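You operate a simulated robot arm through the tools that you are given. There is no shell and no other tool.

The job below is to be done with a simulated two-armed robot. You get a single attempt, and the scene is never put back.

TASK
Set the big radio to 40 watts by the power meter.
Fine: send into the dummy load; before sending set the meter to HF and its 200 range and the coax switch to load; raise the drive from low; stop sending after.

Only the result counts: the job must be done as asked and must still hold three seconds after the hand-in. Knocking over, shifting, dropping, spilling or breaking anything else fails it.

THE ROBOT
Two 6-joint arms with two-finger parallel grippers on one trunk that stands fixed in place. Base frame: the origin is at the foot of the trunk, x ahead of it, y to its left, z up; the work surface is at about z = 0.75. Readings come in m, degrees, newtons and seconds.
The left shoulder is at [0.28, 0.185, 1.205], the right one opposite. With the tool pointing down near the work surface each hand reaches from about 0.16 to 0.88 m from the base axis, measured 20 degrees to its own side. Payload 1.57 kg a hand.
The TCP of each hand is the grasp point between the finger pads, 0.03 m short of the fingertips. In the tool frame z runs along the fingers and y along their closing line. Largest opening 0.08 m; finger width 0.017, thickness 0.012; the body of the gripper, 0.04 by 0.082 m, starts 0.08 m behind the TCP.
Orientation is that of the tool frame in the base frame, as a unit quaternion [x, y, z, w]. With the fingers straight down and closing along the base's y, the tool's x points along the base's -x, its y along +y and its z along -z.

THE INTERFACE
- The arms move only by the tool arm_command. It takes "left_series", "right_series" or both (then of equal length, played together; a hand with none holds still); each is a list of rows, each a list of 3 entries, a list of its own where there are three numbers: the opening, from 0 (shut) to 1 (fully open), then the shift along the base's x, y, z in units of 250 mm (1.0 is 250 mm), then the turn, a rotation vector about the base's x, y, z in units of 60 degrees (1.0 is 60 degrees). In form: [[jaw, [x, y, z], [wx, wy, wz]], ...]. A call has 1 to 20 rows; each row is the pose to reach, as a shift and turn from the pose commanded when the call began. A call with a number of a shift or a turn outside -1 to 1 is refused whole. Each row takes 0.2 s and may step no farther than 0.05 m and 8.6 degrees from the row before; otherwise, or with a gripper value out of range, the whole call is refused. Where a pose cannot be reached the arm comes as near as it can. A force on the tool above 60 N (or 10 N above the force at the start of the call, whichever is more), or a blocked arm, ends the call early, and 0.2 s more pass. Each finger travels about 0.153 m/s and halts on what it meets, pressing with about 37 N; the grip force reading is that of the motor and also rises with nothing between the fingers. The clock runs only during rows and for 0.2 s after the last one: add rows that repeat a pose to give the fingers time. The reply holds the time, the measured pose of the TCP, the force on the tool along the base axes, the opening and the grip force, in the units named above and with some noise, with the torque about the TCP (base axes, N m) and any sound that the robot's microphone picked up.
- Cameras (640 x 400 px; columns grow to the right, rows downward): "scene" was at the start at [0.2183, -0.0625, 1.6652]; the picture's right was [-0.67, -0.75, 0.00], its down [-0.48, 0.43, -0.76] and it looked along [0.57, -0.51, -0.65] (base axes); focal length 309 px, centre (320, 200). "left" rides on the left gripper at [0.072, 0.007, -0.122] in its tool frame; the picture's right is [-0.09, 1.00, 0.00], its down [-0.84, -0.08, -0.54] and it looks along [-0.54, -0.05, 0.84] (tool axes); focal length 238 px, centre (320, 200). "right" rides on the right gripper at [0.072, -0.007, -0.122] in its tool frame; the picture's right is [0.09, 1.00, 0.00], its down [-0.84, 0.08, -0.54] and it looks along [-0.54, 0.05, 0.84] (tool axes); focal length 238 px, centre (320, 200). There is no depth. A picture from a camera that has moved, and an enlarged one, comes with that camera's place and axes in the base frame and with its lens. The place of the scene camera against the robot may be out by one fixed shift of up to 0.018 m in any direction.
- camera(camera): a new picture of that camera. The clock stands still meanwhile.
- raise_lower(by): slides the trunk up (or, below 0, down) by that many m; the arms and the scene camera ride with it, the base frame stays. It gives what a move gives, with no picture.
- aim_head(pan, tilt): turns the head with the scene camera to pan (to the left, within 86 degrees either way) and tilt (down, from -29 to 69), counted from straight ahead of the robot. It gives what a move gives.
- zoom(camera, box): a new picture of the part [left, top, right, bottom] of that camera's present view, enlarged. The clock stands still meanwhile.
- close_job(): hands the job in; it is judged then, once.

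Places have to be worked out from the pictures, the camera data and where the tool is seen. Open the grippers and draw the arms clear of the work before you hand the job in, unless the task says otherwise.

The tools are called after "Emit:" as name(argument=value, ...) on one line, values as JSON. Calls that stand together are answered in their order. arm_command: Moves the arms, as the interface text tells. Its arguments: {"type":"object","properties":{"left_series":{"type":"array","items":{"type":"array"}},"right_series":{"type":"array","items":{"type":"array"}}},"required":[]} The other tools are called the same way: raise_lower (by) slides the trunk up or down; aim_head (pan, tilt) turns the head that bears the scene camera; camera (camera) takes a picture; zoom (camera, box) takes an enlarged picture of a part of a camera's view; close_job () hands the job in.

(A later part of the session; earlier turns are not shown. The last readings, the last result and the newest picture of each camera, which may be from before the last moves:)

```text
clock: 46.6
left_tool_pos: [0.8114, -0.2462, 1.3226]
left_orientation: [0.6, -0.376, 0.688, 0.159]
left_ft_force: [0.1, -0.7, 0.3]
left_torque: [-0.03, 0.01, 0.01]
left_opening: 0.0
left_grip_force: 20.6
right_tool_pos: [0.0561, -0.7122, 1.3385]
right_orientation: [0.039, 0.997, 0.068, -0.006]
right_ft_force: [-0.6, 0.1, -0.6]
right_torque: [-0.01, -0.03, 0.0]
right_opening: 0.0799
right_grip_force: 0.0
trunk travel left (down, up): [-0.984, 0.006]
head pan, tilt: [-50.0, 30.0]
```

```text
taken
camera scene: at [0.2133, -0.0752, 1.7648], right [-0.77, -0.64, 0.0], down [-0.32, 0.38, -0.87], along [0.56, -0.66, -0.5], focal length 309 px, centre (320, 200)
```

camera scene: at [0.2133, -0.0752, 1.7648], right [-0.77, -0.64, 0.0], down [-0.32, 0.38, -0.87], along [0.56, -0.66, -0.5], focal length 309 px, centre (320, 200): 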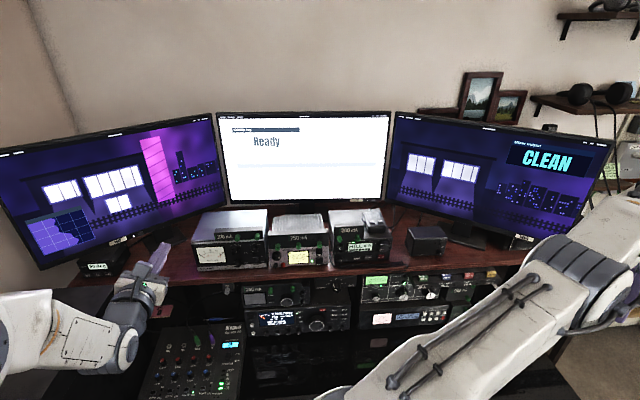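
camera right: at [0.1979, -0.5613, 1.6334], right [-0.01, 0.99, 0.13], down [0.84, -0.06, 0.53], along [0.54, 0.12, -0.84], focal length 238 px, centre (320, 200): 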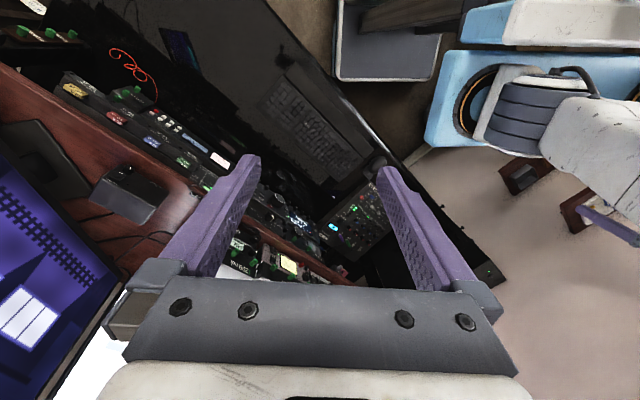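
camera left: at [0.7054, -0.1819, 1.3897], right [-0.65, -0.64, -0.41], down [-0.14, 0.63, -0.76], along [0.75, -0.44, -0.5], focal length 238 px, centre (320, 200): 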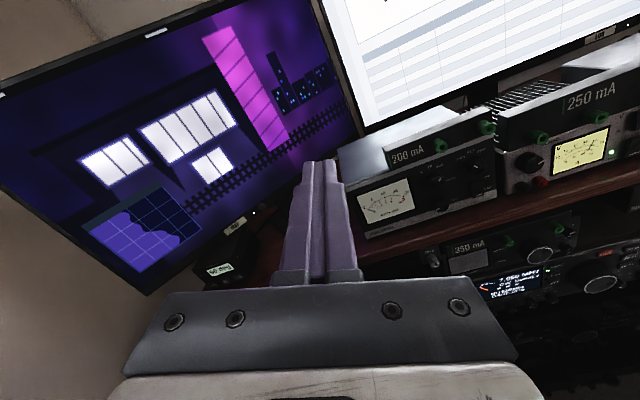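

The left camera now watches the meter and the radio display. Moving the right hand, pointing down, to above the space in front of the rack.

Emit:
arm_command(right_series=[[1, [0.14, 0.1, 0.03], [0, 0, 0]], [1, [0.28, 0.2, 0.06], [0, 0, 0]], [1, [0.42, 0.3, 0.09], [0, 0, 0]], [1, [0.56, 0.4, 0.12], [0, 0, 0]], [1, [0.7, 0.5, 0.15], [0, 0, 0]], [1, [0.84, 0.6, 0.16], [0, 0, 0]], [1, [0.98, 0.7, 0.16], [0, 0, 0]]])

Emit:
arm_command(right_series=[[1, [0.15, -0.02, 0.0], [0, 0, 0]], [1, [0.3, -0.04, 0], [0, 0, 0]], [1, [0.45, -0.06, 0], [0, 0, 0]], [1, [0.6, -0.06, 0], [0, 0, 0]], [1, [0.75, -0.06, 0], [0, 0, 0]], [1, [0.9, -0.06, 0], [0, 0, 0]]])

Emit:
camera(camera="right")

Emit:
camera(camera="scene")

```text
clock: 48.2
left_tool_pos: [0.8117, -0.2466, 1.3237]
left_orientation: [0.6, -0.377, 0.688, 0.16]
left_ft_force: [0.0, 0.2, -0.4]
left_torque: [-0.01, -0.01, -0.02]
left_opening: 0.0
left_grip_force: 21.8
right_tool_pos: [0.3009, -0.5352, 1.3793]
right_orientation: [0.039, 0.997, 0.067, -0.006]
right_ft_force: [0.2, 0.3, 0.3]
right_torque: [0.0, -0.01, -0.01]
right_opening: 0.0798
right_grip_force: 0.0
trunk travel left (down, up): [-0.984, 0.006]
head pan, tilt: [-50.0, 30.0]
```

```text
clock: 49.6
left_tool_pos: [0.8119, -0.2467, 1.3249]
left_orientation: [0.6, -0.377, 0.688, 0.159]
left_ft_force: [0.4, -1.0, 0.1]
left_torque: [-0.01, -0.02, 0.0]
left_opening: 0.0
left_grip_force: 21.4
right_tool_pos: [0.5261, -0.5511, 1.3782]
right_orientation: [0.039, 0.997, 0.068, -0.006]
right_ft_force: [-0.6, 0.5, -0.1]
right_torque: [0.0, -0.02, -0.01]
right_opening: 0.0798
right_grip_force: 0.0
trunk travel left (down, up): [-0.984, 0.006]
head pan, tilt: [-50.0, 30.0]
```

```text
taken
camera right: at [0.4555, -0.5697, 1.4994], right [-0.01, 0.99, 0.14], down [0.84, -0.06, 0.53], along [0.54, 0.12, -0.84], focal length 238 px, centre (320, 200)
```

right: 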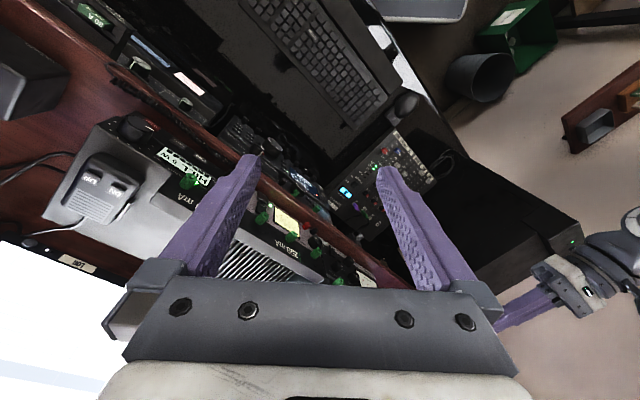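

```text
taken
camera scene: at [0.2132, -0.0752, 1.7648], right [-0.77, -0.64, 0.0], down [-0.32, 0.38, -0.87], along [0.56, -0.66, -0.5], focal length 309 px, centre (320, 200)
```

scene: 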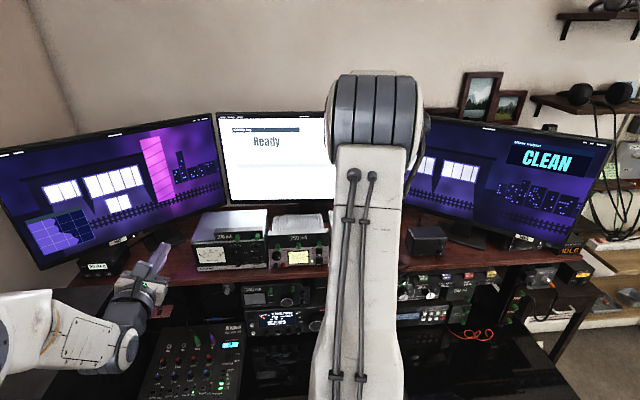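

The arm doesn't hide the meter. Tilting the right hand toward the rack while lowering it in front of the shelf edge.

Emit:
arm_command(right_series=[[0.6, [0.014, -0.014, -0.1], [-0.0939, -0.0939, -0.0122]], [0.6, [0.028, -0.028, -0.2], [-0.1878, -0.1878, -0.0244]], [0.6, [0.042, -0.042, -0.3], [-0.2817, -0.2817, -0.0366]], [0.6, [0.056, -0.056, -0.4], [-0.3756, -0.3756, -0.0488]], [0.6, [0.07, -0.07, -0.5], [-0.4695, -0.4695, -0.061]], [0.6, [0.084, -0.084, -0.6], [-0.5634, -0.5634, -0.0732]], [0.6, [0.098, -0.098, -0.7], [-0.6573, -0.6573, -0.0854]], [0.6, [0.112, -0.112, -0.8], [-0.7512, -0.7512, -0.0976]], [0.6, [0.126, -0.126, -0.9], [-0.8451, -0.8451, -0.1098]], [0.6, [0.14, -0.14, -1.0], [-0.939, -0.939, -0.122]]])

Emit:
camera(camera="right")

Emit:
camera(camera="scene")

```text
clock: 51.8
left_tool_pos: [0.8121, -0.2466, 1.3231]
left_orientation: [0.6, -0.376, 0.688, 0.159]
left_ft_force: [0.0, 0.7, 0.3]
left_torque: [0.02, -0.01, 0.0]
left_opening: 0.0
left_grip_force: 21.5
right_tool_pos: [0.5731, -0.7807, 1.2929]
right_orientation: [0.061, 0.831, -0.31, 0.459]
right_ft_force: [-0.7, 0.0, 0.8]
right_torque: [-0.01, -0.02, 0.01]
right_opening: 0.048
right_grip_force: 0.0
right hand out of reach, approached as far as the arm can: row 5, 6, 7, 8, 9, 10
trunk travel left (down, up): [-0.984, 0.006]
head pan, tilt: [-50.0, 30.0]
```

```text
taken
camera right: at [0.442, -0.7311, 1.2856], right [0.33, 0.78, -0.53], down [0.12, 0.52, 0.84], along [0.94, -0.34, 0.08], focal length 238 px, centre (320, 200)
```

right: 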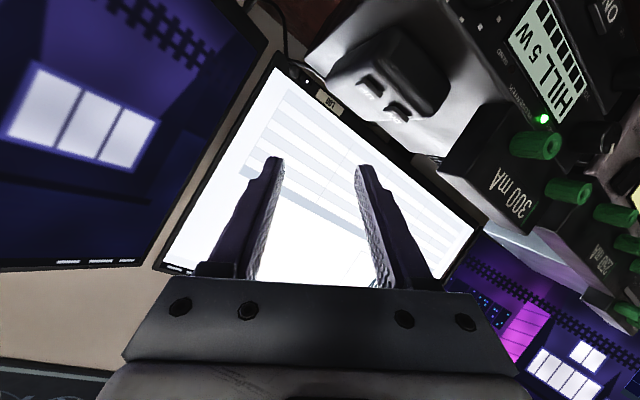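

```text
taken
camera scene: at [0.2134, -0.0752, 1.7648], right [-0.77, -0.64, 0.0], down [-0.32, 0.38, -0.87], along [0.56, -0.66, -0.5], focal length 309 px, centre (320, 200)
```

scene: 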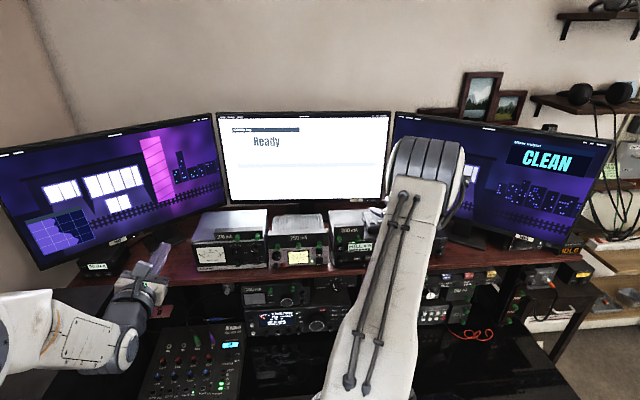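

The solver swung the hand out over the shelf because the pose was infeasible from this shoulder height; no contact was felt. I'll back it straight out at once.

Emit:
arm_command(right_series=[[0.6, [-0.06, 0.06, 0.02], [0, 0, 0]], [0.6, [-0.14, 0.14, 0.04], [0, 0, 0]], [0.6, [-0.25, 0.25, 0.06], [0, 0, 0]]])

Emit:
camera(camera="scene")

Emit:
camera(camera="right")

```text
clock: 52.6
left_tool_pos: [0.8119, -0.2468, 1.3242]
left_orientation: [0.6, -0.375, 0.688, 0.159]
left_ft_force: [0.2, 0.2, -0.6]
left_torque: [0.01, 0.02, -0.02]
left_opening: 0.0001
left_grip_force: 21.7
right_tool_pos: [0.5112, -0.7363, 1.3275]
right_orientation: [0.06, 0.834, -0.301, 0.458]
right_ft_force: [-0.8, 0.0, 0.3]
right_torque: [-0.02, 0.0, -0.01]
right_opening: 0.0478
right_grip_force: 0.0
right hand out of reach, approached as far as the arm can: row 1, 2, 3
trunk travel left (down, up): [-0.984, 0.006]
head pan, tilt: [-50.0, 30.0]
```

```text
taken
camera scene: at [0.2132, -0.0748, 1.7649], right [-0.77, -0.64, 0.0], down [-0.32, 0.38, -0.87], along [0.56, -0.66, -0.5], focal length 309 px, centre (320, 200)
```

scene: 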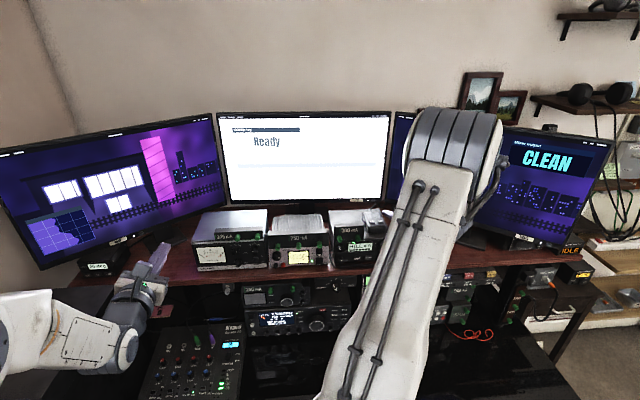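

```text
taken
camera right: at [0.3786, -0.6878, 1.3231], right [0.32, 0.79, -0.52], down [0.11, 0.51, 0.85], along [0.94, -0.33, 0.08], focal length 238 px, centre (320, 200)
```

right: 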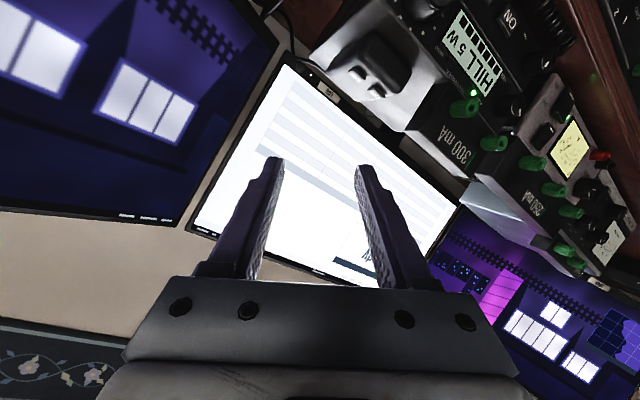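

I'll rotate the hand back toward pointing down while drawing it back, which frees the wrist.

Emit:
arm_command(right_series=[[0.6, [-0.03, 0.05, 0.02], [0.094, 0.094, 0.012]], [0.6, [-0.06, 0.1, 0.04], [0.188, 0.188, 0.024]], [0.6, [-0.1, 0.15, 0.06], [0.282, 0.282, 0.037]], [0.6, [-0.14, 0.2, 0.06], [0.376, 0.376, 0.049]], [0.6, [-0.2, 0.27, 0.06], [0.47, 0.47, 0.061]], [0.6, [-0.26, 0.34, 0.06], [0.564, 0.564, 0.073]], [0.6, [-0.34, 0.42, 0.06], [0.657, 0.657, 0.085]]])

Emit:
camera(camera="right")

```text
clock: 54.2
left_tool_pos: [0.8125, -0.2472, 1.3232]
left_orientation: [0.6, -0.375, 0.688, 0.159]
left_ft_force: [-0.5, -0.3, -0.1]
left_torque: [0.04, 0.02, 0.01]
left_opening: 0.0002
left_grip_force: 21.6
right_tool_pos: [0.4265, -0.6326, 1.3436]
right_orientation: [0.065, 0.99, 0.003, 0.122]
right_ft_force: [-0.3, 0.5, -0.2]
right_torque: [0.02, -0.01, -0.02]
right_opening: 0.048
right_grip_force: 0.1
trunk travel left (down, up): [-0.984, 0.006]
head pan, tilt: [-50.0, 30.0]
```

```text
taken
camera right: at [0.3274, -0.6288, 1.4445], right [0.04, 1.0, 0.0], down [0.68, -0.03, 0.73], along [0.73, -0.03, -0.68], focal length 238 px, centre (320, 200)
```

right: 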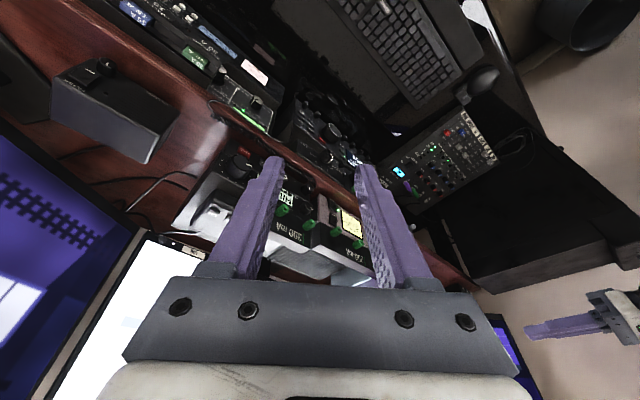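

Recovered. A lower shoulder should let the right arm point horizontally at the rack, so I'll lower the trunk in stages, lifting the hands between.

Emit:
raise_lower(by=-0.25)

Emit:
arm_command(left_series=[[0, [0, 0, 0.2], [0, 0, 0]], [0, [0, 0, 0.4], [0, 0, 0]], [0, [0, 0, 0.6], [0, 0, 0]], [0, [0, 0, 0.8], [0, 0, 0]], [0, [0, 0, 0.95], [0, 0, 0]]], right_series=[[0.6, [0, 0, 0.15], [0, 0, 0]], [0.6, [0, 0, 0.3], [0, 0, 0]], [0.6, [0, 0, 0.45], [0, 0, 0]], [0.6, [0, 0, 0.6], [0, 0, 0]], [0.6, [0, 0, 0.7], [0, 0, 0]]])

Emit:
camera(camera="scene")

```text
clock: 56.8
left_tool_pos: [0.8108, -0.2468, 1.0745]
left_orientation: [0.6, -0.375, 0.688, 0.159]
left_ft_force: [1.4, 0.2, 0.8]
left_torque: [0.01, 0.01, 0.03]
left_opening: 0.0003
left_grip_force: 20.9
right_tool_pos: [0.427, -0.6327, 1.0939]
right_orientation: [0.066, 0.99, 0.003, 0.124]
right_ft_force: [0.3, 0.1, 0.3]
right_torque: [0.02, 0.0, 0.0]
right_opening: 0.0481
right_grip_force: 0.2
trunk travel left (down, up): [-0.734, 0.256]
head pan, tilt: [-50.0, 30.0]
```

```text
clock: 58.0
left_tool_pos: [0.802, -0.2553, 1.3081]
left_orientation: [0.601, -0.372, 0.69, 0.154]
left_ft_force: [-0.4, -0.9, 0.1]
left_torque: [0.0, 0.02, 0.0]
left_opening: 0.0
left_grip_force: 21.3
left hand out of reach, approached as far as the arm can: row 5
right_tool_pos: [0.4273, -0.6302, 1.2693]
right_orientation: [0.066, 0.99, 0.002, 0.123]
right_ft_force: [-0.6, -0.3, -0.2]
right_torque: [0.0, 0.05, 0.01]
right_opening: 0.0478
right_grip_force: 0.1
trunk travel left (down, up): [-0.734, 0.256]
head pan, tilt: [-50.0, 30.0]
```

```text
taken
camera scene: at [0.2132, -0.075, 1.5148], right [-0.77, -0.64, 0.0], down [-0.32, 0.38, -0.87], along [0.56, -0.66, -0.5], focal length 309 px, centre (320, 200)
```

scene: 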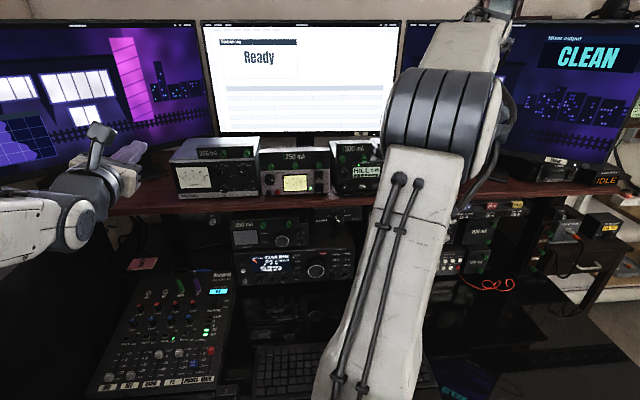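

Shoulder is now at about z 1.04. Shifting the right hand in front of the coax switch column first, then tilting in small batches while checking reach.

Emit:
arm_command(right_series=[[0.6, [0.13, 0.09, 0], [0, 0, 0]], [0.6, [0.26, 0.19, 0], [0, 0, 0]], [0.6, [0.396, 0.283, 0], [0, 0, 0]]])

Emit:
arm_command(right_series=[[0.6, [0, 0, 0], [-0.0929, -0.0929, -0.0223]], [0.6, [0, 0, 0], [-0.1858, -0.1858, -0.0446]], [0.6, [0, 0, 0], [-0.2787, -0.2787, -0.0669]], [0.6, [0, 0, 0], [-0.3716, -0.3716, -0.0892]]])

```text
clock: 58.8
left_tool_pos: [0.8028, -0.2554, 1.307]
left_orientation: [0.601, -0.372, 0.691, 0.154]
left_ft_force: [-0.6, 0.7, -0.1]
left_torque: [0.01, 0.04, 0.01]
left_opening: 0.0
left_grip_force: 20.9
right_tool_pos: [0.5271, -0.5613, 1.268]
right_orientation: [0.068, 0.99, 0.001, 0.124]
right_ft_force: [0.1, 0.1, -0.2]
right_torque: [0.03, 0.0, 0.0]
right_opening: 0.0481
right_grip_force: 0.1
trunk travel left (down, up): [-0.734, 0.256]
head pan, tilt: [-50.0, 30.0]
```

```text
clock: 59.8
left_tool_pos: [0.8035, -0.2549, 1.3063]
left_orientation: [0.6, -0.373, 0.691, 0.154]
left_ft_force: [0.1, -0.5, 0.1]
left_torque: [0.01, -0.03, -0.01]
left_opening: 0.0002
left_grip_force: 21.7
right_tool_pos: [0.527, -0.5614, 1.2697]
right_orientation: [0.086, 0.925, -0.183, 0.323]
right_ft_force: [-0.6, 0.9, 0.8]
right_torque: [-0.01, -0.01, -0.01]
right_opening: 0.0481
right_grip_force: 0.1
trunk travel left (down, up): [-0.734, 0.256]
head pan, tilt: [-50.0, 30.0]
```

Good so far, no reach limit. Another 32° of tilt.

Emit:
arm_command(right_series=[[0.6, [0, 0, 0], [-0.0929, -0.0929, -0.0223]], [0.6, [0, 0, 0], [-0.1858, -0.1858, -0.0446]], [0.6, [0, 0, 0], [-0.2787, -0.2787, -0.0669]], [0.6, [0, 0, 0], [-0.3716, -0.3716, -0.0892]]])

Emit:
camera(camera="right")

Emit:
camera(camera="scene")

```text
clock: 60.8
left_tool_pos: [0.8038, -0.255, 1.3065]
left_orientation: [0.6, -0.373, 0.691, 0.154]
left_ft_force: [-0.1, 0.0, 0.1]
left_torque: [0.0, 0.01, 0.0]
left_opening: 0.0001
left_grip_force: 21.6
right_tool_pos: [0.5261, -0.5617, 1.2667]
right_orientation: [0.1, 0.789, -0.351, 0.495]
right_ft_force: [0.3, -0.4, 0.2]
right_torque: [0.0, -0.03, 0.01]
right_opening: 0.0478
right_grip_force: 0.0
trunk travel left (down, up): [-0.734, 0.256]
head pan, tilt: [-50.0, 30.0]
```

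```text
taken
camera right: at [0.4007, -0.5019, 1.2425], right [0.45, 0.71, -0.53], down [0.06, 0.57, 0.82], along [0.89, -0.41, 0.21], focal length 238 px, centre (320, 200)
```

right: 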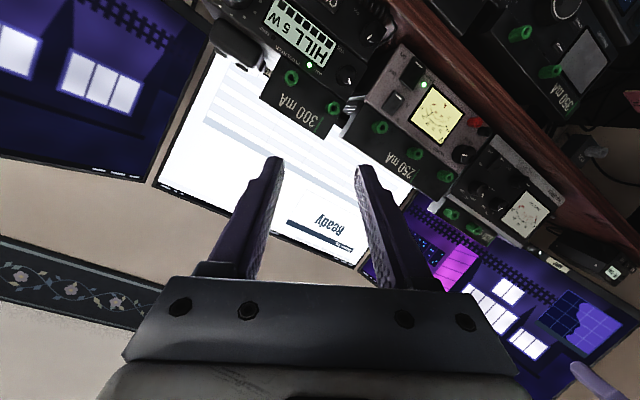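

```text
taken
camera scene: at [0.2131, -0.075, 1.5148], right [-0.77, -0.64, 0.0], down [-0.32, 0.38, -0.87], along [0.56, -0.66, -0.5], focal length 309 px, centre (320, 200)
```

scene: 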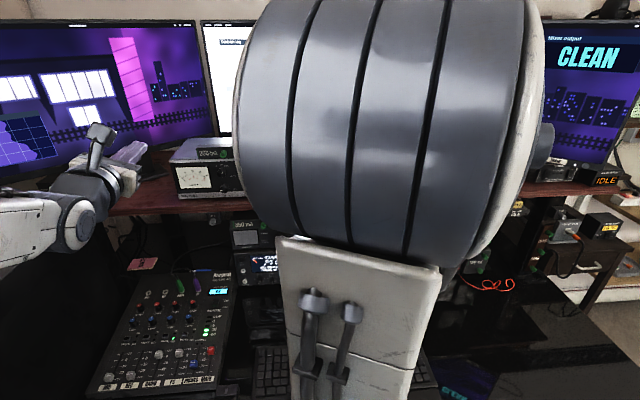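

With the wrist above the shoulder the right arm tilts fine; I can now use the trunk to set height. Before lowering further, I'll tilt the left hand downward and draw it back so it won't meet the mixer.

Emit:
arm_command(left_series=[[0, [-0.07, 0.07, -0.05], [0.1, 0.1, 0]], [0, [-0.14, 0.14, -0.1], [0.2, 0.2, 0]], [0, [-0.21, 0.21, -0.16], [0.3, 0.3, 0]], [0, [-0.28, 0.28, -0.22], [0.4, 0.4, 0]], [0, [-0.35, 0.35, -0.28], [0.5, 0.5, 0]], [0, [-0.42, 0.42, -0.34], [0.6, 0.6, 0]], [0, [-0.49, 0.49, -0.4], [0.7, 0.7, 0]], [0, [-0.56, 0.56, -0.46], [0.8, 0.8, 0]], [0, [-0.63, 0.63, -0.52], [0.9, 0.9, 0]], [0, [-0.7, 0.7, -0.58], [1.0, 1.0, 0]]])

Emit:
camera(camera="left")

Emit:
camera(camera="scene")

```text
clock: 63.0
left_tool_pos: [0.6271, -0.0796, 1.161]
left_orientation: [0.847, -0.529, 0.042, 0.011]
left_ft_force: [0.2, -0.2, 0.2]
left_torque: [0.03, -0.03, 0.02]
left_opening: 0.0001
left_grip_force: 21.0
left hand out of reach, approached as far as the arm can: row 1, 2, 3
right_tool_pos: [0.5262, -0.5606, 1.2692]
right_orientation: [0.097, 0.789, -0.35, 0.495]
right_ft_force: [-0.1, 0.8, -0.4]
right_torque: [0.02, -0.04, -0.01]
right_opening: 0.0481
right_grip_force: 0.3
trunk travel left (down, up): [-0.734, 0.256]
head pan, tilt: [-50.0, 30.0]
```

```text
taken
camera left: at [0.6453, -0.1394, 1.2888], right [-0.93, -0.35, -0.03], down [-0.33, 0.82, 0.47], along [-0.14, 0.45, -0.88], focal length 238 px, centre (320, 200)
```

left: 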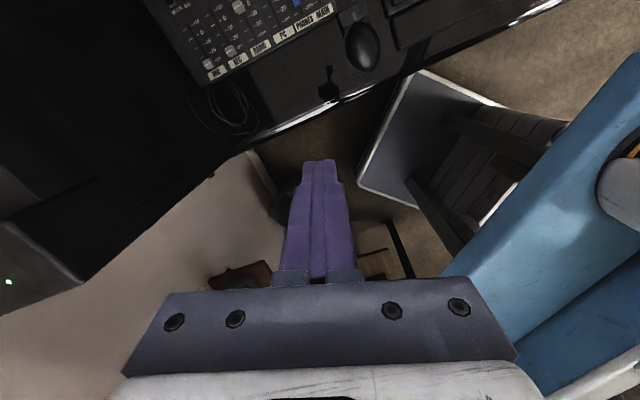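

```text
taken
camera scene: at [0.2131, -0.0749, 1.5148], right [-0.77, -0.64, 0.0], down [-0.32, 0.38, -0.87], along [0.56, -0.66, -0.5], focal length 309 px, centre (320, 200)
```

scene: 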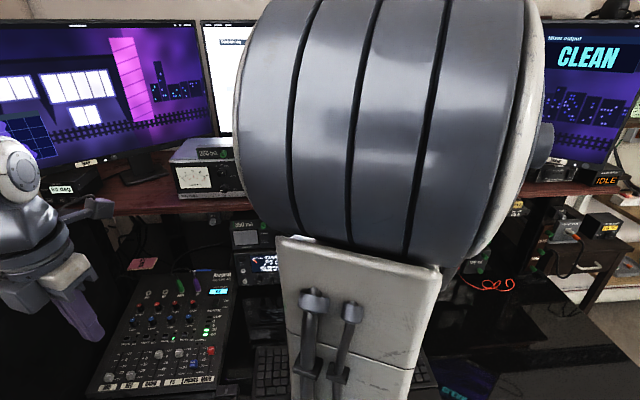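

Drawing the left hand farther back, while the right finishes its tilt to horizontal.

Emit:
arm_command(left_series=[[0, [-0.11, 0.11, 0], [0, 0, 0]], [0, [-0.22, 0.22, 0], [0, 0, 0]], [0, [-0.33, 0.33, 0], [0, 0, 0]]], right_series=[[0.6, [0, 0, 0], [-0.0915, -0.0915, -0.0225]], [0.6, [0, 0, 0], [-0.183, -0.183, -0.045]], [0.6, [0, 0, 0], [-0.183, -0.183, -0.045]]])

Emit:
arm_command(right_series=[[0.6, [0, 0, 0], [-0.098, 0.098, 0]], [0.6, [0, 0, 0], [-0.196, 0.196, 0]], [0.6, [0, 0, 0], [-0.294, 0.294, 0]], [0.6, [0, 0, 0], [-0.392, 0.392, 0]], [0.6, [0, 0, 0], [-0.49, 0.49, 0]], [0.6, [0, 0, 0], [-0.588, 0.588, 0]], [0.6, [0, 0, 0], [-0.686, 0.686, 0]], [0.6, [0, 0, 0], [-0.784, 0.784, 0]]])

Emit:
camera(camera="right")

```text
clock: 63.8
left_tool_pos: [0.5456, 0.0025, 1.1617]
left_orientation: [0.847, -0.53, 0.043, 0.011]
left_ft_force: [0.0, -0.6, 0.2]
left_torque: [0.01, -0.02, -0.01]
left_opening: 0.0
left_grip_force: 20.9
right_tool_pos: [0.4876, -0.5693, 1.3217]
right_orientation: [0.102, 0.699, -0.422, 0.568]
right_ft_force: [1.2, -0.2, -0.5]
right_torque: [0.0, 0.01, 0.0]
right_opening: 0.0478
right_grip_force: 0.1
right hand out of reach, approached as far as the arm can: row 1, 2, 3
trunk travel left (down, up): [-0.734, 0.256]
head pan, tilt: [-50.0, 30.0]
```

```text
clock: 65.6
left_tool_pos: [0.5443, 0.0028, 1.16]
left_orientation: [0.847, -0.53, 0.043, 0.012]
left_ft_force: [-0.3, 0.2, -0.3]
left_torque: [0.02, 0.01, 0.01]
left_opening: 0.0
left_grip_force: 21.3
right_tool_pos: [0.5233, -0.5531, 1.4772]
right_orientation: [-0.293, 0.675, -0.634, 0.239]
right_ft_force: [0.3, -0.3, -0.6]
right_torque: [-0.06, 0.0, -0.03]
right_opening: 0.0482
right_grip_force: 0.0
right hand out of reach, approached as far as the arm can: row 1, 2, 3, 4, 5, 6, 7, 8
trunk travel left (down, up): [-0.734, 0.256]
head pan, tilt: [-50.0, 30.0]
```

```text
taken
camera right: at [0.3884, -0.5179, 1.4977], right [-0.16, -0.04, -0.99], down [0.22, 0.97, -0.07], along [0.96, -0.22, -0.14], focal length 238 px, centre (320, 200)
```

right: 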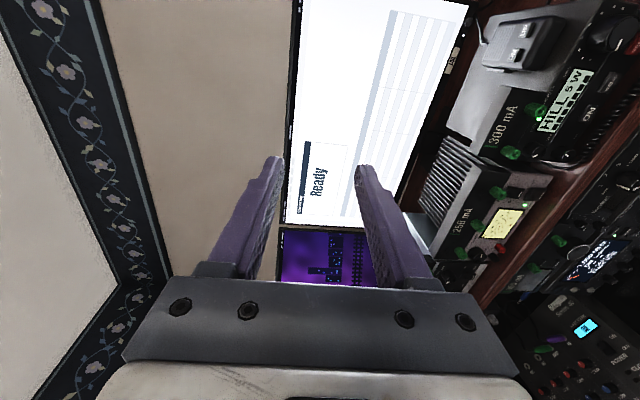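

The arm needs more distance from the shoulder for this attitude. Moving forward to depth 0.84 (still short of the shelf edge) and down some, in a short batch.

Emit:
arm_command(right_series=[[0.6, [0.06, -0.06, -0.1], [0, 0, 0]], [0.6, [0.12, -0.12, -0.2], [0, 0, 0]], [0.6, [0.18, -0.18, -0.3], [0, 0, 0]], [0.6, [0.226, -0.226, -0.4], [0, 0, 0]]])

Emit:
camera(camera="right")

```text
clock: 66.6
left_tool_pos: [0.5442, 0.004, 1.1625]
left_orientation: [0.847, -0.53, 0.043, 0.011]
left_ft_force: [0.0, 0.6, -0.6]
left_torque: [-0.01, 0.02, 0.01]
left_opening: 0.0
left_grip_force: 21.4
right_tool_pos: [0.5942, -0.605, 1.4524]
right_orientation: [-0.293, 0.691, -0.619, 0.232]
right_ft_force: [0.0, 1.1, 1.2]
right_torque: [0.02, 0.02, -0.01]
right_opening: 0.0479
right_grip_force: 0.0
right hand out of reach, approached as far as the arm can: row 1, 2, 3, 4
trunk travel left (down, up): [-0.734, 0.256]
head pan, tilt: [-50.0, 30.0]
```

```text
taken
camera right: at [0.4606, -0.5682, 1.4765], right [-0.18, 0.0, -0.98], down [0.22, 0.97, -0.04], along [0.96, -0.23, -0.18], focal length 238 px, centre (320, 200)
```

right: 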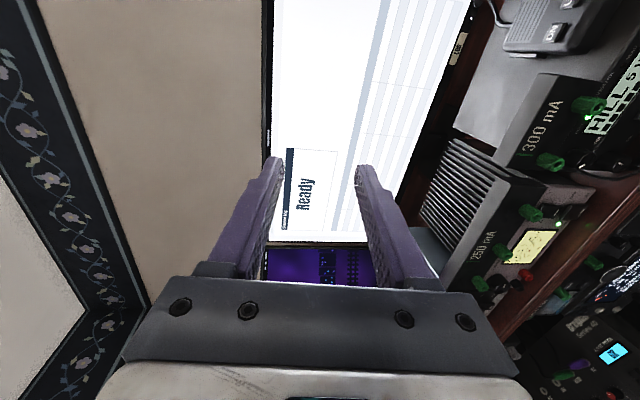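

At this attitude the hand keeps about 0.41 m above the shoulder; lowering the trunk will bring it level with the coax switch unchanged. First roll the hand 45° clockwise so the jaws sit diagonally, clear of the shelf lip.

Emit:
arm_command(right_series=[[0.6, [0, 0, 0], [0.0884, -0.0884, 0]], [0.6, [0, 0, 0], [0.1768, -0.1768, 0]], [0.6, [0, 0, 0], [0.2652, -0.2652, 0]], [0.6, [0, 0, 0], [0.3536, -0.3536, 0]], [0.6, [0, 0, 0], [0.442, -0.442, 0]], [0.6, [0, 0, 0], [0.53, -0.53, 0]]])

Emit:
camera(camera="right")

Emit:
camera(camera="scene")

```text
clock: 68.0
left_tool_pos: [0.5448, 0.0032, 1.1626]
left_orientation: [0.847, -0.529, 0.042, 0.011]
left_ft_force: [-0.1, 0.1, 0.0]
left_torque: [0.0, -0.02, 0.01]
left_opening: 0.0001
left_grip_force: 21.4
right_tool_pos: [0.5948, -0.6046, 1.4509]
right_orientation: [-0.032, 0.731, -0.48, 0.484]
right_ft_force: [-0.2, -0.2, 0.5]
right_torque: [0.01, -0.01, 0.0]
right_opening: 0.0478
right_grip_force: 0.1
right hand out of reach, approached as far as the arm can: row 1
trunk travel left (down, up): [-0.734, 0.256]
head pan, tilt: [-50.0, 30.0]
```

```text
taken
camera right: at [0.4642, -0.5644, 1.4153], right [0.37, 0.49, -0.79], down [0.08, 0.83, 0.55], along [0.93, -0.26, 0.27], focal length 238 px, centre (320, 200)
```

right: 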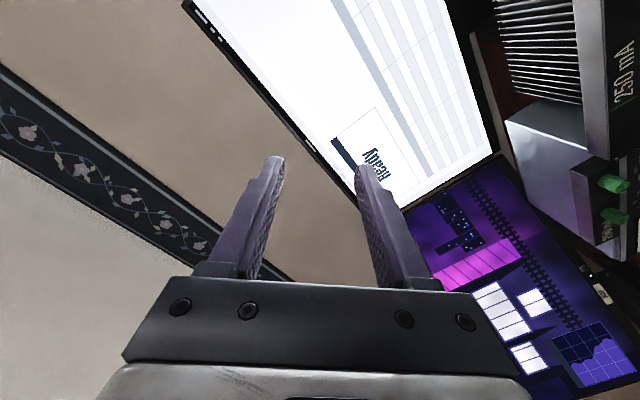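

```text
taken
camera scene: at [0.2131, -0.075, 1.5148], right [-0.77, -0.64, 0.0], down [-0.32, 0.38, -0.87], along [0.56, -0.66, -0.5], focal length 309 px, centre (320, 200)
```

scene: 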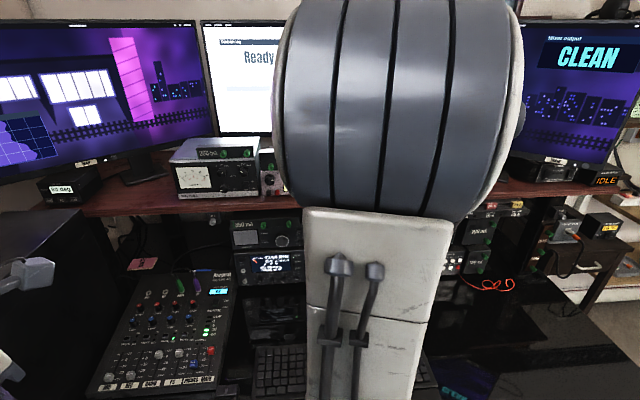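

Backing off 3 cm so the tips clear the shelf edge, then lowering the trunk in two stages.

Emit:
arm_command(right_series=[[0.6, [-0.045, 0.045, 0], [0, 0, 0]], [0.6, [-0.09, 0.09, 0], [0, 0, 0]]])

Emit:
raise_lower(by=-0.2)

Emit:
camera(camera="right")

Emit:
camera(camera="scene")

Emit:
camera(camera="left")

```text
clock: 68.6
left_tool_pos: [0.5448, 0.003, 1.1609]
left_orientation: [0.847, -0.529, 0.043, 0.012]
left_ft_force: [0.2, -0.2, -0.4]
left_torque: [0.01, -0.01, 0.01]
left_opening: 0.0001
left_grip_force: 21.4
right_tool_pos: [0.5736, -0.5814, 1.4504]
right_orientation: [-0.034, 0.73, -0.483, 0.483]
right_ft_force: [0.4, -0.2, -0.4]
right_torque: [0.0, -0.01, -0.03]
right_opening: 0.0482
right_grip_force: 0.0
trunk travel left (down, up): [-0.734, 0.256]
head pan, tilt: [-50.0, 30.0]
```

```text
clock: 70.7
left_tool_pos: [0.5447, 0.0035, 0.9624]
left_orientation: [0.848, -0.529, 0.042, 0.011]
left_ft_force: [0.3, -0.7, -0.7]
left_torque: [-0.02, -0.02, 0.01]
left_opening: 0.0
left_grip_force: 21.3
right_tool_pos: [0.5726, -0.5825, 1.2508]
right_orientation: [-0.034, 0.73, -0.482, 0.483]
right_ft_force: [-0.8, -1.1, 0.6]
right_torque: [-0.04, -0.01, 0.03]
right_opening: 0.0479
right_grip_force: 0.1
trunk travel left (down, up): [-0.534, 0.456]
head pan, tilt: [-50.0, 30.0]
```

```text
taken
camera right: at [0.4421, -0.5415, 1.2159], right [0.37, 0.48, -0.8], down [0.08, 0.84, 0.54], along [0.93, -0.26, 0.27], focal length 238 px, centre (320, 200)
```

right: 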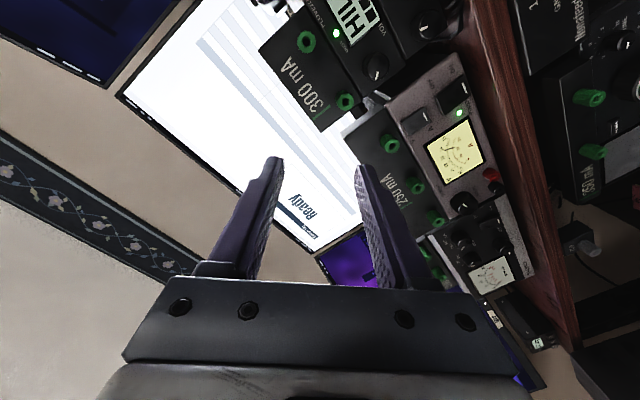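

```text
taken
camera scene: at [0.2131, -0.0749, 1.3149], right [-0.77, -0.64, 0.0], down [-0.32, 0.38, -0.87], along [0.56, -0.66, -0.5], focal length 309 px, centre (320, 200)
```

scene: 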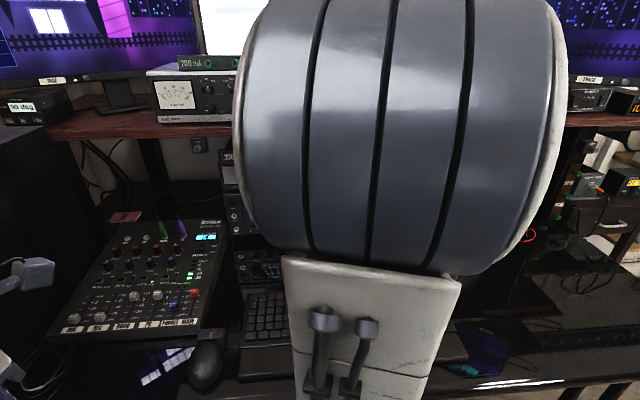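

```text
taken
camera left: at [0.5631, -0.0567, 1.0891], right [-0.93, -0.36, -0.03], down [-0.33, 0.82, 0.47], along [-0.14, 0.45, -0.88], focal length 238 px, centre (320, 200)
```

left: 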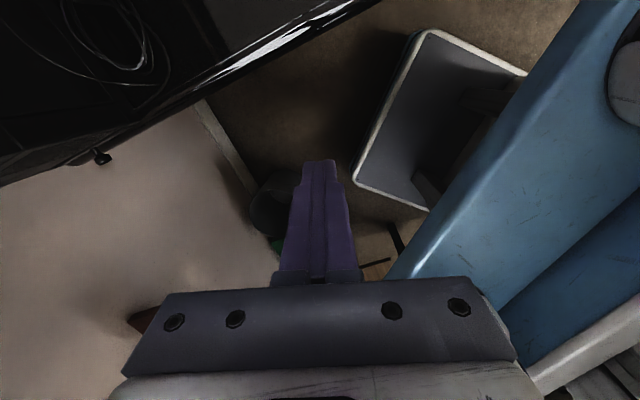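

Clear so far. Lifting the left hand 12 cm first, then lowering another 0.2 m.

Emit:
arm_command(left_series=[[0, [0, 0, 0.16], [0, 0, 0]], [0, [0, 0, 0.32], [0, 0, 0]], [0, [0, 0, 0.48], [0, 0, 0]]])

Emit:
raise_lower(by=-0.2)

Emit:
camera(camera="right")

Emit:
camera(camera="scene")

```text
clock: 71.5
left_tool_pos: [0.544, 0.0042, 1.0821]
left_orientation: [0.847, -0.529, 0.043, 0.012]
left_ft_force: [-0.2, 1.9, -0.2]
left_torque: [-0.03, -0.03, 0.0]
left_opening: 0.0002
left_grip_force: 21.1
right_tool_pos: [0.5721, -0.5821, 1.25]
right_orientation: [-0.034, 0.73, -0.483, 0.483]
right_ft_force: [-0.4, -0.6, 0.5]
right_torque: [-0.01, -0.01, 0.01]
right_opening: 0.0477
right_grip_force: 0.0
trunk travel left (down, up): [-0.534, 0.456]
head pan, tilt: [-50.0, 30.0]
```

```text
clock: 73.7
left_tool_pos: [0.5452, 0.004, 0.8828]
left_orientation: [0.848, -0.529, 0.042, 0.012]
left_ft_force: [-0.4, 0.5, -0.5]
left_torque: [-0.03, 0.0, 0.05]
left_opening: 0.0
left_grip_force: 21.6
right_tool_pos: [0.5716, -0.582, 1.0495]
right_orientation: [-0.033, 0.73, -0.483, 0.483]
right_ft_force: [-0.1, 0.0, 0.3]
right_torque: [-0.01, 0.02, 0.03]
right_opening: 0.0479
right_grip_force: 0.1
trunk travel left (down, up): [-0.334, 0.656]
head pan, tilt: [-50.0, 30.0]
```

```text
taken
camera right: at [0.4421, -0.5415, 1.0159], right [0.37, 0.48, -0.8], down [0.08, 0.84, 0.54], along [0.93, -0.26, 0.27], focal length 238 px, centre (320, 200)
```

right: 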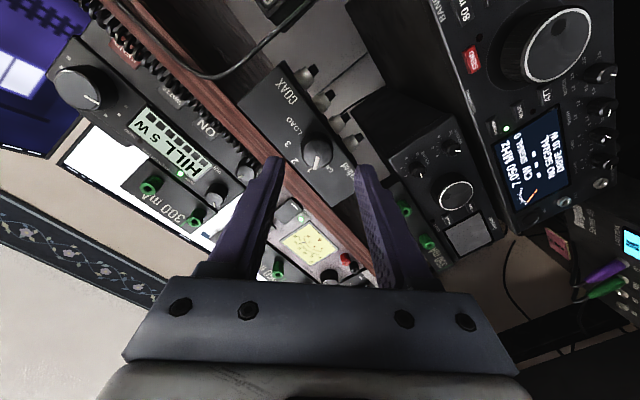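

```text
taken
camera scene: at [0.2131, -0.0749, 1.1149], right [-0.77, -0.64, 0.0], down [-0.32, 0.38, -0.87], along [0.56, -0.66, -0.5], focal length 309 px, centre (320, 200)
```

scene: 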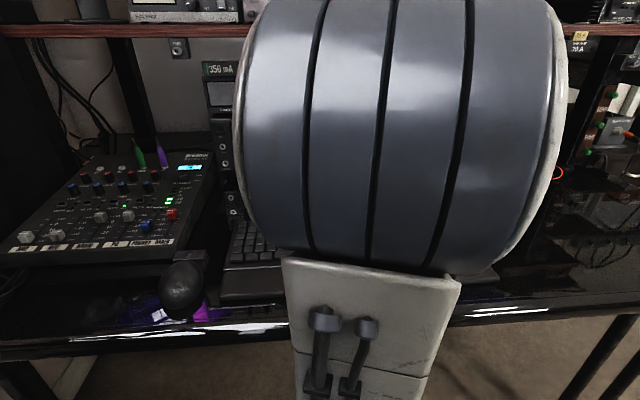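

Excellent: the coax switch is right in front of the right fingers. Zooming to measure its knob.

Emit:
zoom(camera="right", box=[232, 80, 392, 205])

Emit:
zoom(camera="right", box=[420, 0, 620, 220])

```text
3.20 times, centred on (312, 142) of right
camera zoom: at [0.4421, -0.5415, 1.0159], right [0.37, 0.48, -0.8], down [0.08, 0.84, 0.54], along [0.93, -0.26, 0.27], focal length 763 px, centre (346, 384)
```

zoom: 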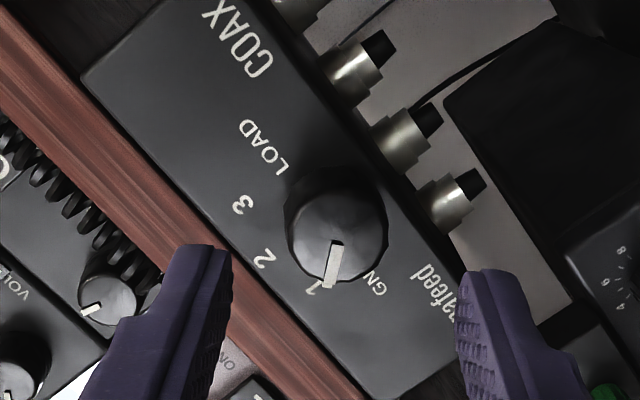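

```text
1.82 times, centred on (520, 110) of right
camera zoom: at [0.4421, -0.5415, 1.0159], right [0.37, 0.48, -0.8], down [0.08, 0.84, 0.54], along [0.93, -0.26, 0.27], focal length 433 px, centre (-44, 364)
```

zoom: 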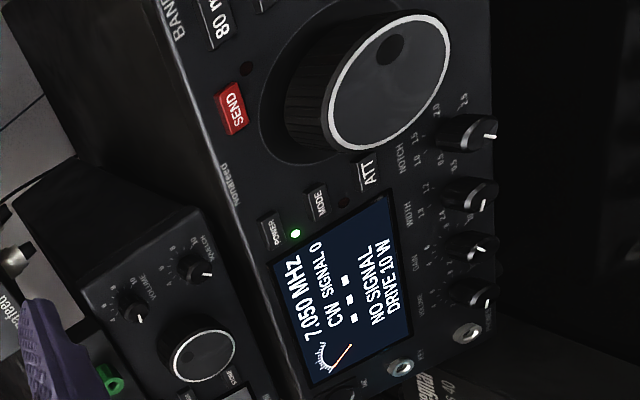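

The knob cap lies on the gripper's axis, about 21 mm beyond the tips. Advancing 20 mm straight in and rechecking.

Emit:
arm_command(right_series=[[0.55, [0.02, -0.02, 0], [0, 0, 0]], [0.5, [0.04, -0.04, 0], [0, 0, 0]], [0.5, [0.0566, -0.0566, 0], [0, 0, 0]]])

Emit:
zoom(camera="right", box=[240, 90, 400, 190])

```text
clock: 74.5
left_tool_pos: [0.5449, 0.0036, 0.8812]
left_orientation: [0.848, -0.528, 0.043, 0.012]
left_ft_force: [-0.6, -0.2, 0.4]
left_torque: [0.0, 0.0, 0.04]
left_opening: 0.0
left_grip_force: 21.4
right_tool_pos: [0.5858, -0.5969, 1.0509]
right_orientation: [-0.033, 0.73, -0.482, 0.483]
right_ft_force: [-0.1, 0.6, 0.1]
right_torque: [-0.05, -0.01, 0.04]
right_opening: 0.0399
right_grip_force: 0.0
trunk travel left (down, up): [-0.334, 0.656]
head pan, tilt: [-50.0, 30.0]
```

```text
4.00 times, centred on (320, 140) of right
camera zoom: at [0.4561, -0.5558, 1.0157], right [0.37, 0.48, -0.79], down [0.08, 0.84, 0.54], along [0.93, -0.26, 0.27], focal length 953 px, centre (320, 440)
```

zoom: 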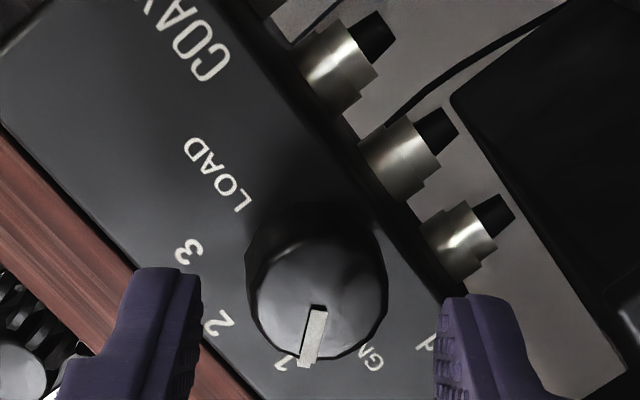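

Centred between the fingers; depth of the cap is slightly uncertain, so I advance another 10 mm and look.

Emit:
arm_command(right_series=[[0.5, [0.014, -0.014, 0], [0, 0, 0]], [0.5, [0.0283, -0.0283, 0], [0, 0, 0]]])

Emit:
zoom(camera="right", box=[240, 90, 400, 190])

```text
clock: 75.1
left_tool_pos: [0.5444, 0.0036, 0.8816]
left_orientation: [0.848, -0.528, 0.043, 0.012]
left_ft_force: [0.0, -0.7, 0.3]
left_torque: [-0.01, 0.0, 0.02]
left_opening: 0.0001
left_grip_force: 21.3
right_tool_pos: [0.5926, -0.6022, 1.0507]
right_orientation: [-0.032, 0.73, -0.483, 0.483]
right_ft_force: [0.0, 0.2, -1.6]
right_torque: [0.0, 0.01, 0.0]
right_opening: 0.04
right_grip_force: 0.1
trunk travel left (down, up): [-0.334, 0.656]
head pan, tilt: [-50.0, 30.0]
```

```text
4.00 times, centred on (320, 140) of right
camera zoom: at [0.4632, -0.5627, 1.0156], right [0.37, 0.48, -0.8], down [0.08, 0.84, 0.54], along [0.93, -0.26, 0.27], focal length 953 px, centre (320, 440)
```

zoom: 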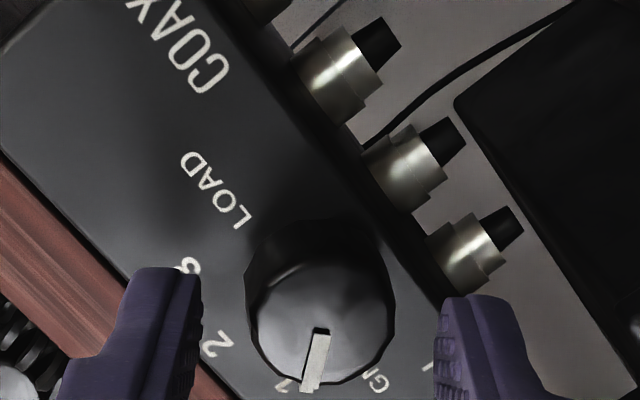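

Tips are about level with the cap. Advancing 8 mm more, then closing.

Emit:
arm_command(right_series=[[0.5, [0.012, -0.012, 0], [0, 0, 0]], [0.5, [0.0226, -0.0226, 0], [0, 0, 0]], [0.5, [0.0226, -0.0226, 0], [0, 0, 0]]])

Emit:
zoom(camera="right", box=[240, 90, 400, 190])

```text
clock: 75.9
left_tool_pos: [0.5446, 0.0037, 0.8825]
left_orientation: [0.848, -0.529, 0.043, 0.011]
left_ft_force: [0.0, -0.3, 0.5]
left_torque: [0.0, -0.02, 0.02]
left_opening: 0.0
left_grip_force: 21.5
right_tool_pos: [0.599, -0.6085, 1.0507]
right_orientation: [-0.034, 0.73, -0.482, 0.483]
right_ft_force: [-1.0, -0.3, 0.4]
right_torque: [-0.01, 0.02, -0.01]
right_opening: 0.04
right_grip_force: 0.1
trunk travel left (down, up): [-0.334, 0.656]
head pan, tilt: [-50.0, 30.0]
```

```text
4.00 times, centred on (320, 140) of right
camera zoom: at [0.4689, -0.5683, 1.0157], right [0.37, 0.48, -0.79], down [0.08, 0.84, 0.54], along [0.93, -0.26, 0.27], focal length 953 px, centre (320, 440)
```

zoom: 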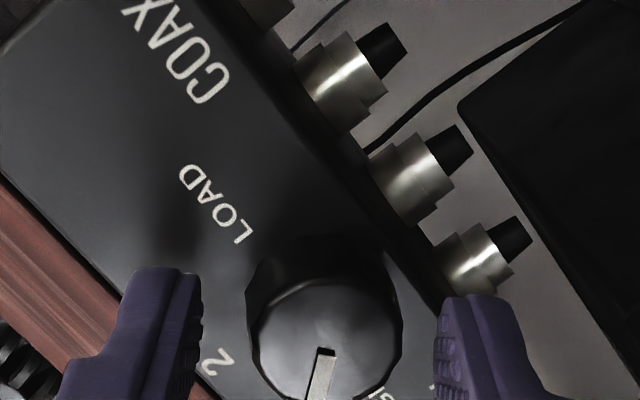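

Nearly centred (1 mm off); correcting and closing on the knob.

Emit:
arm_command(right_series=[[0.5, [0.002, 0.003, -0.004], [0, 0, 0]], [0.4, [0.002, 0.003, -0.004], [0, 0, 0]], [0.32, [0.002, 0.003, -0.004], [0, 0, 0]], [0.24, [0.002, 0.003, -0.004], [0, 0, 0]], [0.2, [0.002, 0.003, -0.004], [0, 0, 0]]])

Emit:
zoom(camera="right", box=[240, 90, 400, 190])

```text
clock: 77.1
left_tool_pos: [0.545, 0.0036, 0.8823]
left_orientation: [0.847, -0.53, 0.043, 0.011]
left_ft_force: [1.0, -0.3, -0.7]
left_torque: [0.02, 0.01, -0.02]
left_opening: 0.0003
left_grip_force: 21.3
right_tool_pos: [0.5984, -0.6083, 1.0503]
right_orientation: [-0.034, 0.73, -0.482, 0.483]
right_ft_force: [1.3, -3.7, 3.1]
right_torque: [-0.22, -0.23, -0.43]
right_opening: 0.0263
right_grip_force: 37.2
trunk travel left (down, up): [-0.334, 0.656]
head pan, tilt: [-50.0, 30.0]
```

```text
4.00 times, centred on (320, 140) of right
camera zoom: at [0.4692, -0.5677, 1.0153], right [0.37, 0.48, -0.79], down [0.08, 0.84, 0.54], along [0.93, -0.26, 0.27], focal length 953 px, centre (320, 440)
```

zoom: 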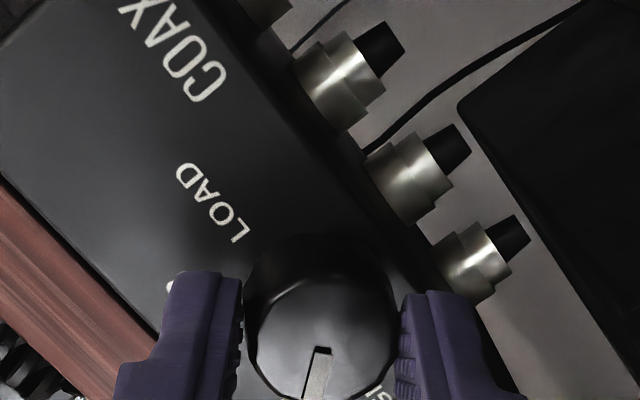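

Knob gripped (26 mm). LOAD is three detents (about 130°) clockwise; I'll turn 66° in this grasp first.

Emit:
arm_command(right_series=[[0.2, [0, 0, 0], [0.0972, -0.0972, 0]], [0.2, [0, 0, 0], [0.1944, -0.1944, 0]], [0.2, [0, 0, 0], [0.2917, -0.2917, 0]], [0.2, [0, 0, 0], [0.3889, -0.3889, 0]], [0.2, [0, 0, 0], [0.4861, -0.4861, 0]], [0.2, [0, 0, 0], [0.5833, -0.5833, 0]], [0.2, [0, 0, 0], [0.6806, -0.6806, 0]], [0.2, [0, 0, 0], [0.7778, -0.7778, 0]]])

Emit:
zoom(camera="right", box=[224, 70, 416, 190])

```text
clock: 78.9
left_tool_pos: [0.5445, 0.0037, 0.882]
left_orientation: [0.847, -0.529, 0.043, 0.011]
left_ft_force: [0.2, 0.2, -0.2]
left_torque: [0.03, 0.01, 0.02]
left_opening: 0.0001
left_grip_force: 22.1
right_tool_pos: [0.598, -0.6089, 1.0479]
right_orientation: [0.347, 0.612, -0.135, 0.698]
right_ft_force: [-15.4, 1.7, -9.8]
right_torque: [-0.07, 0.0, -0.78]
right_opening: 0.0261
right_grip_force: 36.6
trunk travel left (down, up): [-0.334, 0.656]
head pan, tilt: [-50.0, 30.0]
```

```text
3.33 times, centred on (320, 130) of right
camera zoom: at [0.5177, -0.5188, 0.9767], right [0.63, 0.74, 0.23], down [-0.54, 0.21, 0.81], along [0.55, -0.64, 0.54], focal length 794 px, centre (320, 433)
```

zoom: 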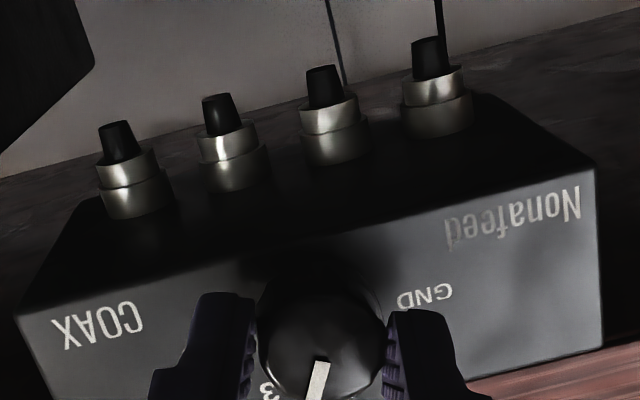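

Knob followed, with a modest side load; I'll shift 1 mm right-down to relieve it and turn 24° more to reach detent 3.

Emit:
arm_command(right_series=[[0.2, [-0.002, -0.002, -0.003], [0.0943, -0.0943, 0]], [0.2, [-0.003, -0.003, -0.004], [0.1886, -0.1886, 0]], [0.2, [-0.004, -0.004, -0.005], [0.2829, -0.2829, 0]]])

Emit:
zoom(camera="right", box=[224, 70, 416, 190])

```text
clock: 79.7
left_tool_pos: [0.5444, 0.005, 0.882]
left_orientation: [0.848, -0.529, 0.042, 0.01]
left_ft_force: [-0.2, -0.1, -0.1]
left_torque: [-0.03, -0.02, 0.01]
left_opening: 0.0
left_grip_force: 21.7
right_tool_pos: [0.5997, -0.609, 1.047]
right_orientation: [0.46, 0.516, 0.009, 0.722]
right_ft_force: [-18.9, 12.9, -15.2]
right_torque: [0.48, 0.51, -0.43]
right_opening: 0.0262
right_grip_force: 37.1
trunk travel left (down, up): [-0.334, 0.656]
head pan, tilt: [-50.0, 30.0]
```

```text
3.33 times, centred on (320, 130) of right
camera zoom: at [0.538, -0.4987, 0.9846], right [0.5, 0.62, 0.6], down [-0.76, -0.01, 0.65], along [0.4, -0.79, 0.47], focal length 794 px, centre (320, 433)
```

zoom: 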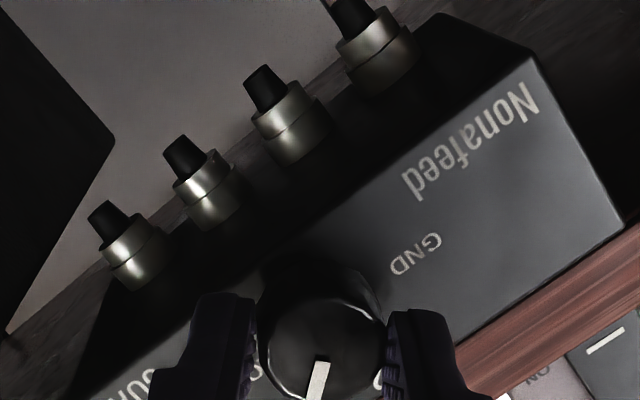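

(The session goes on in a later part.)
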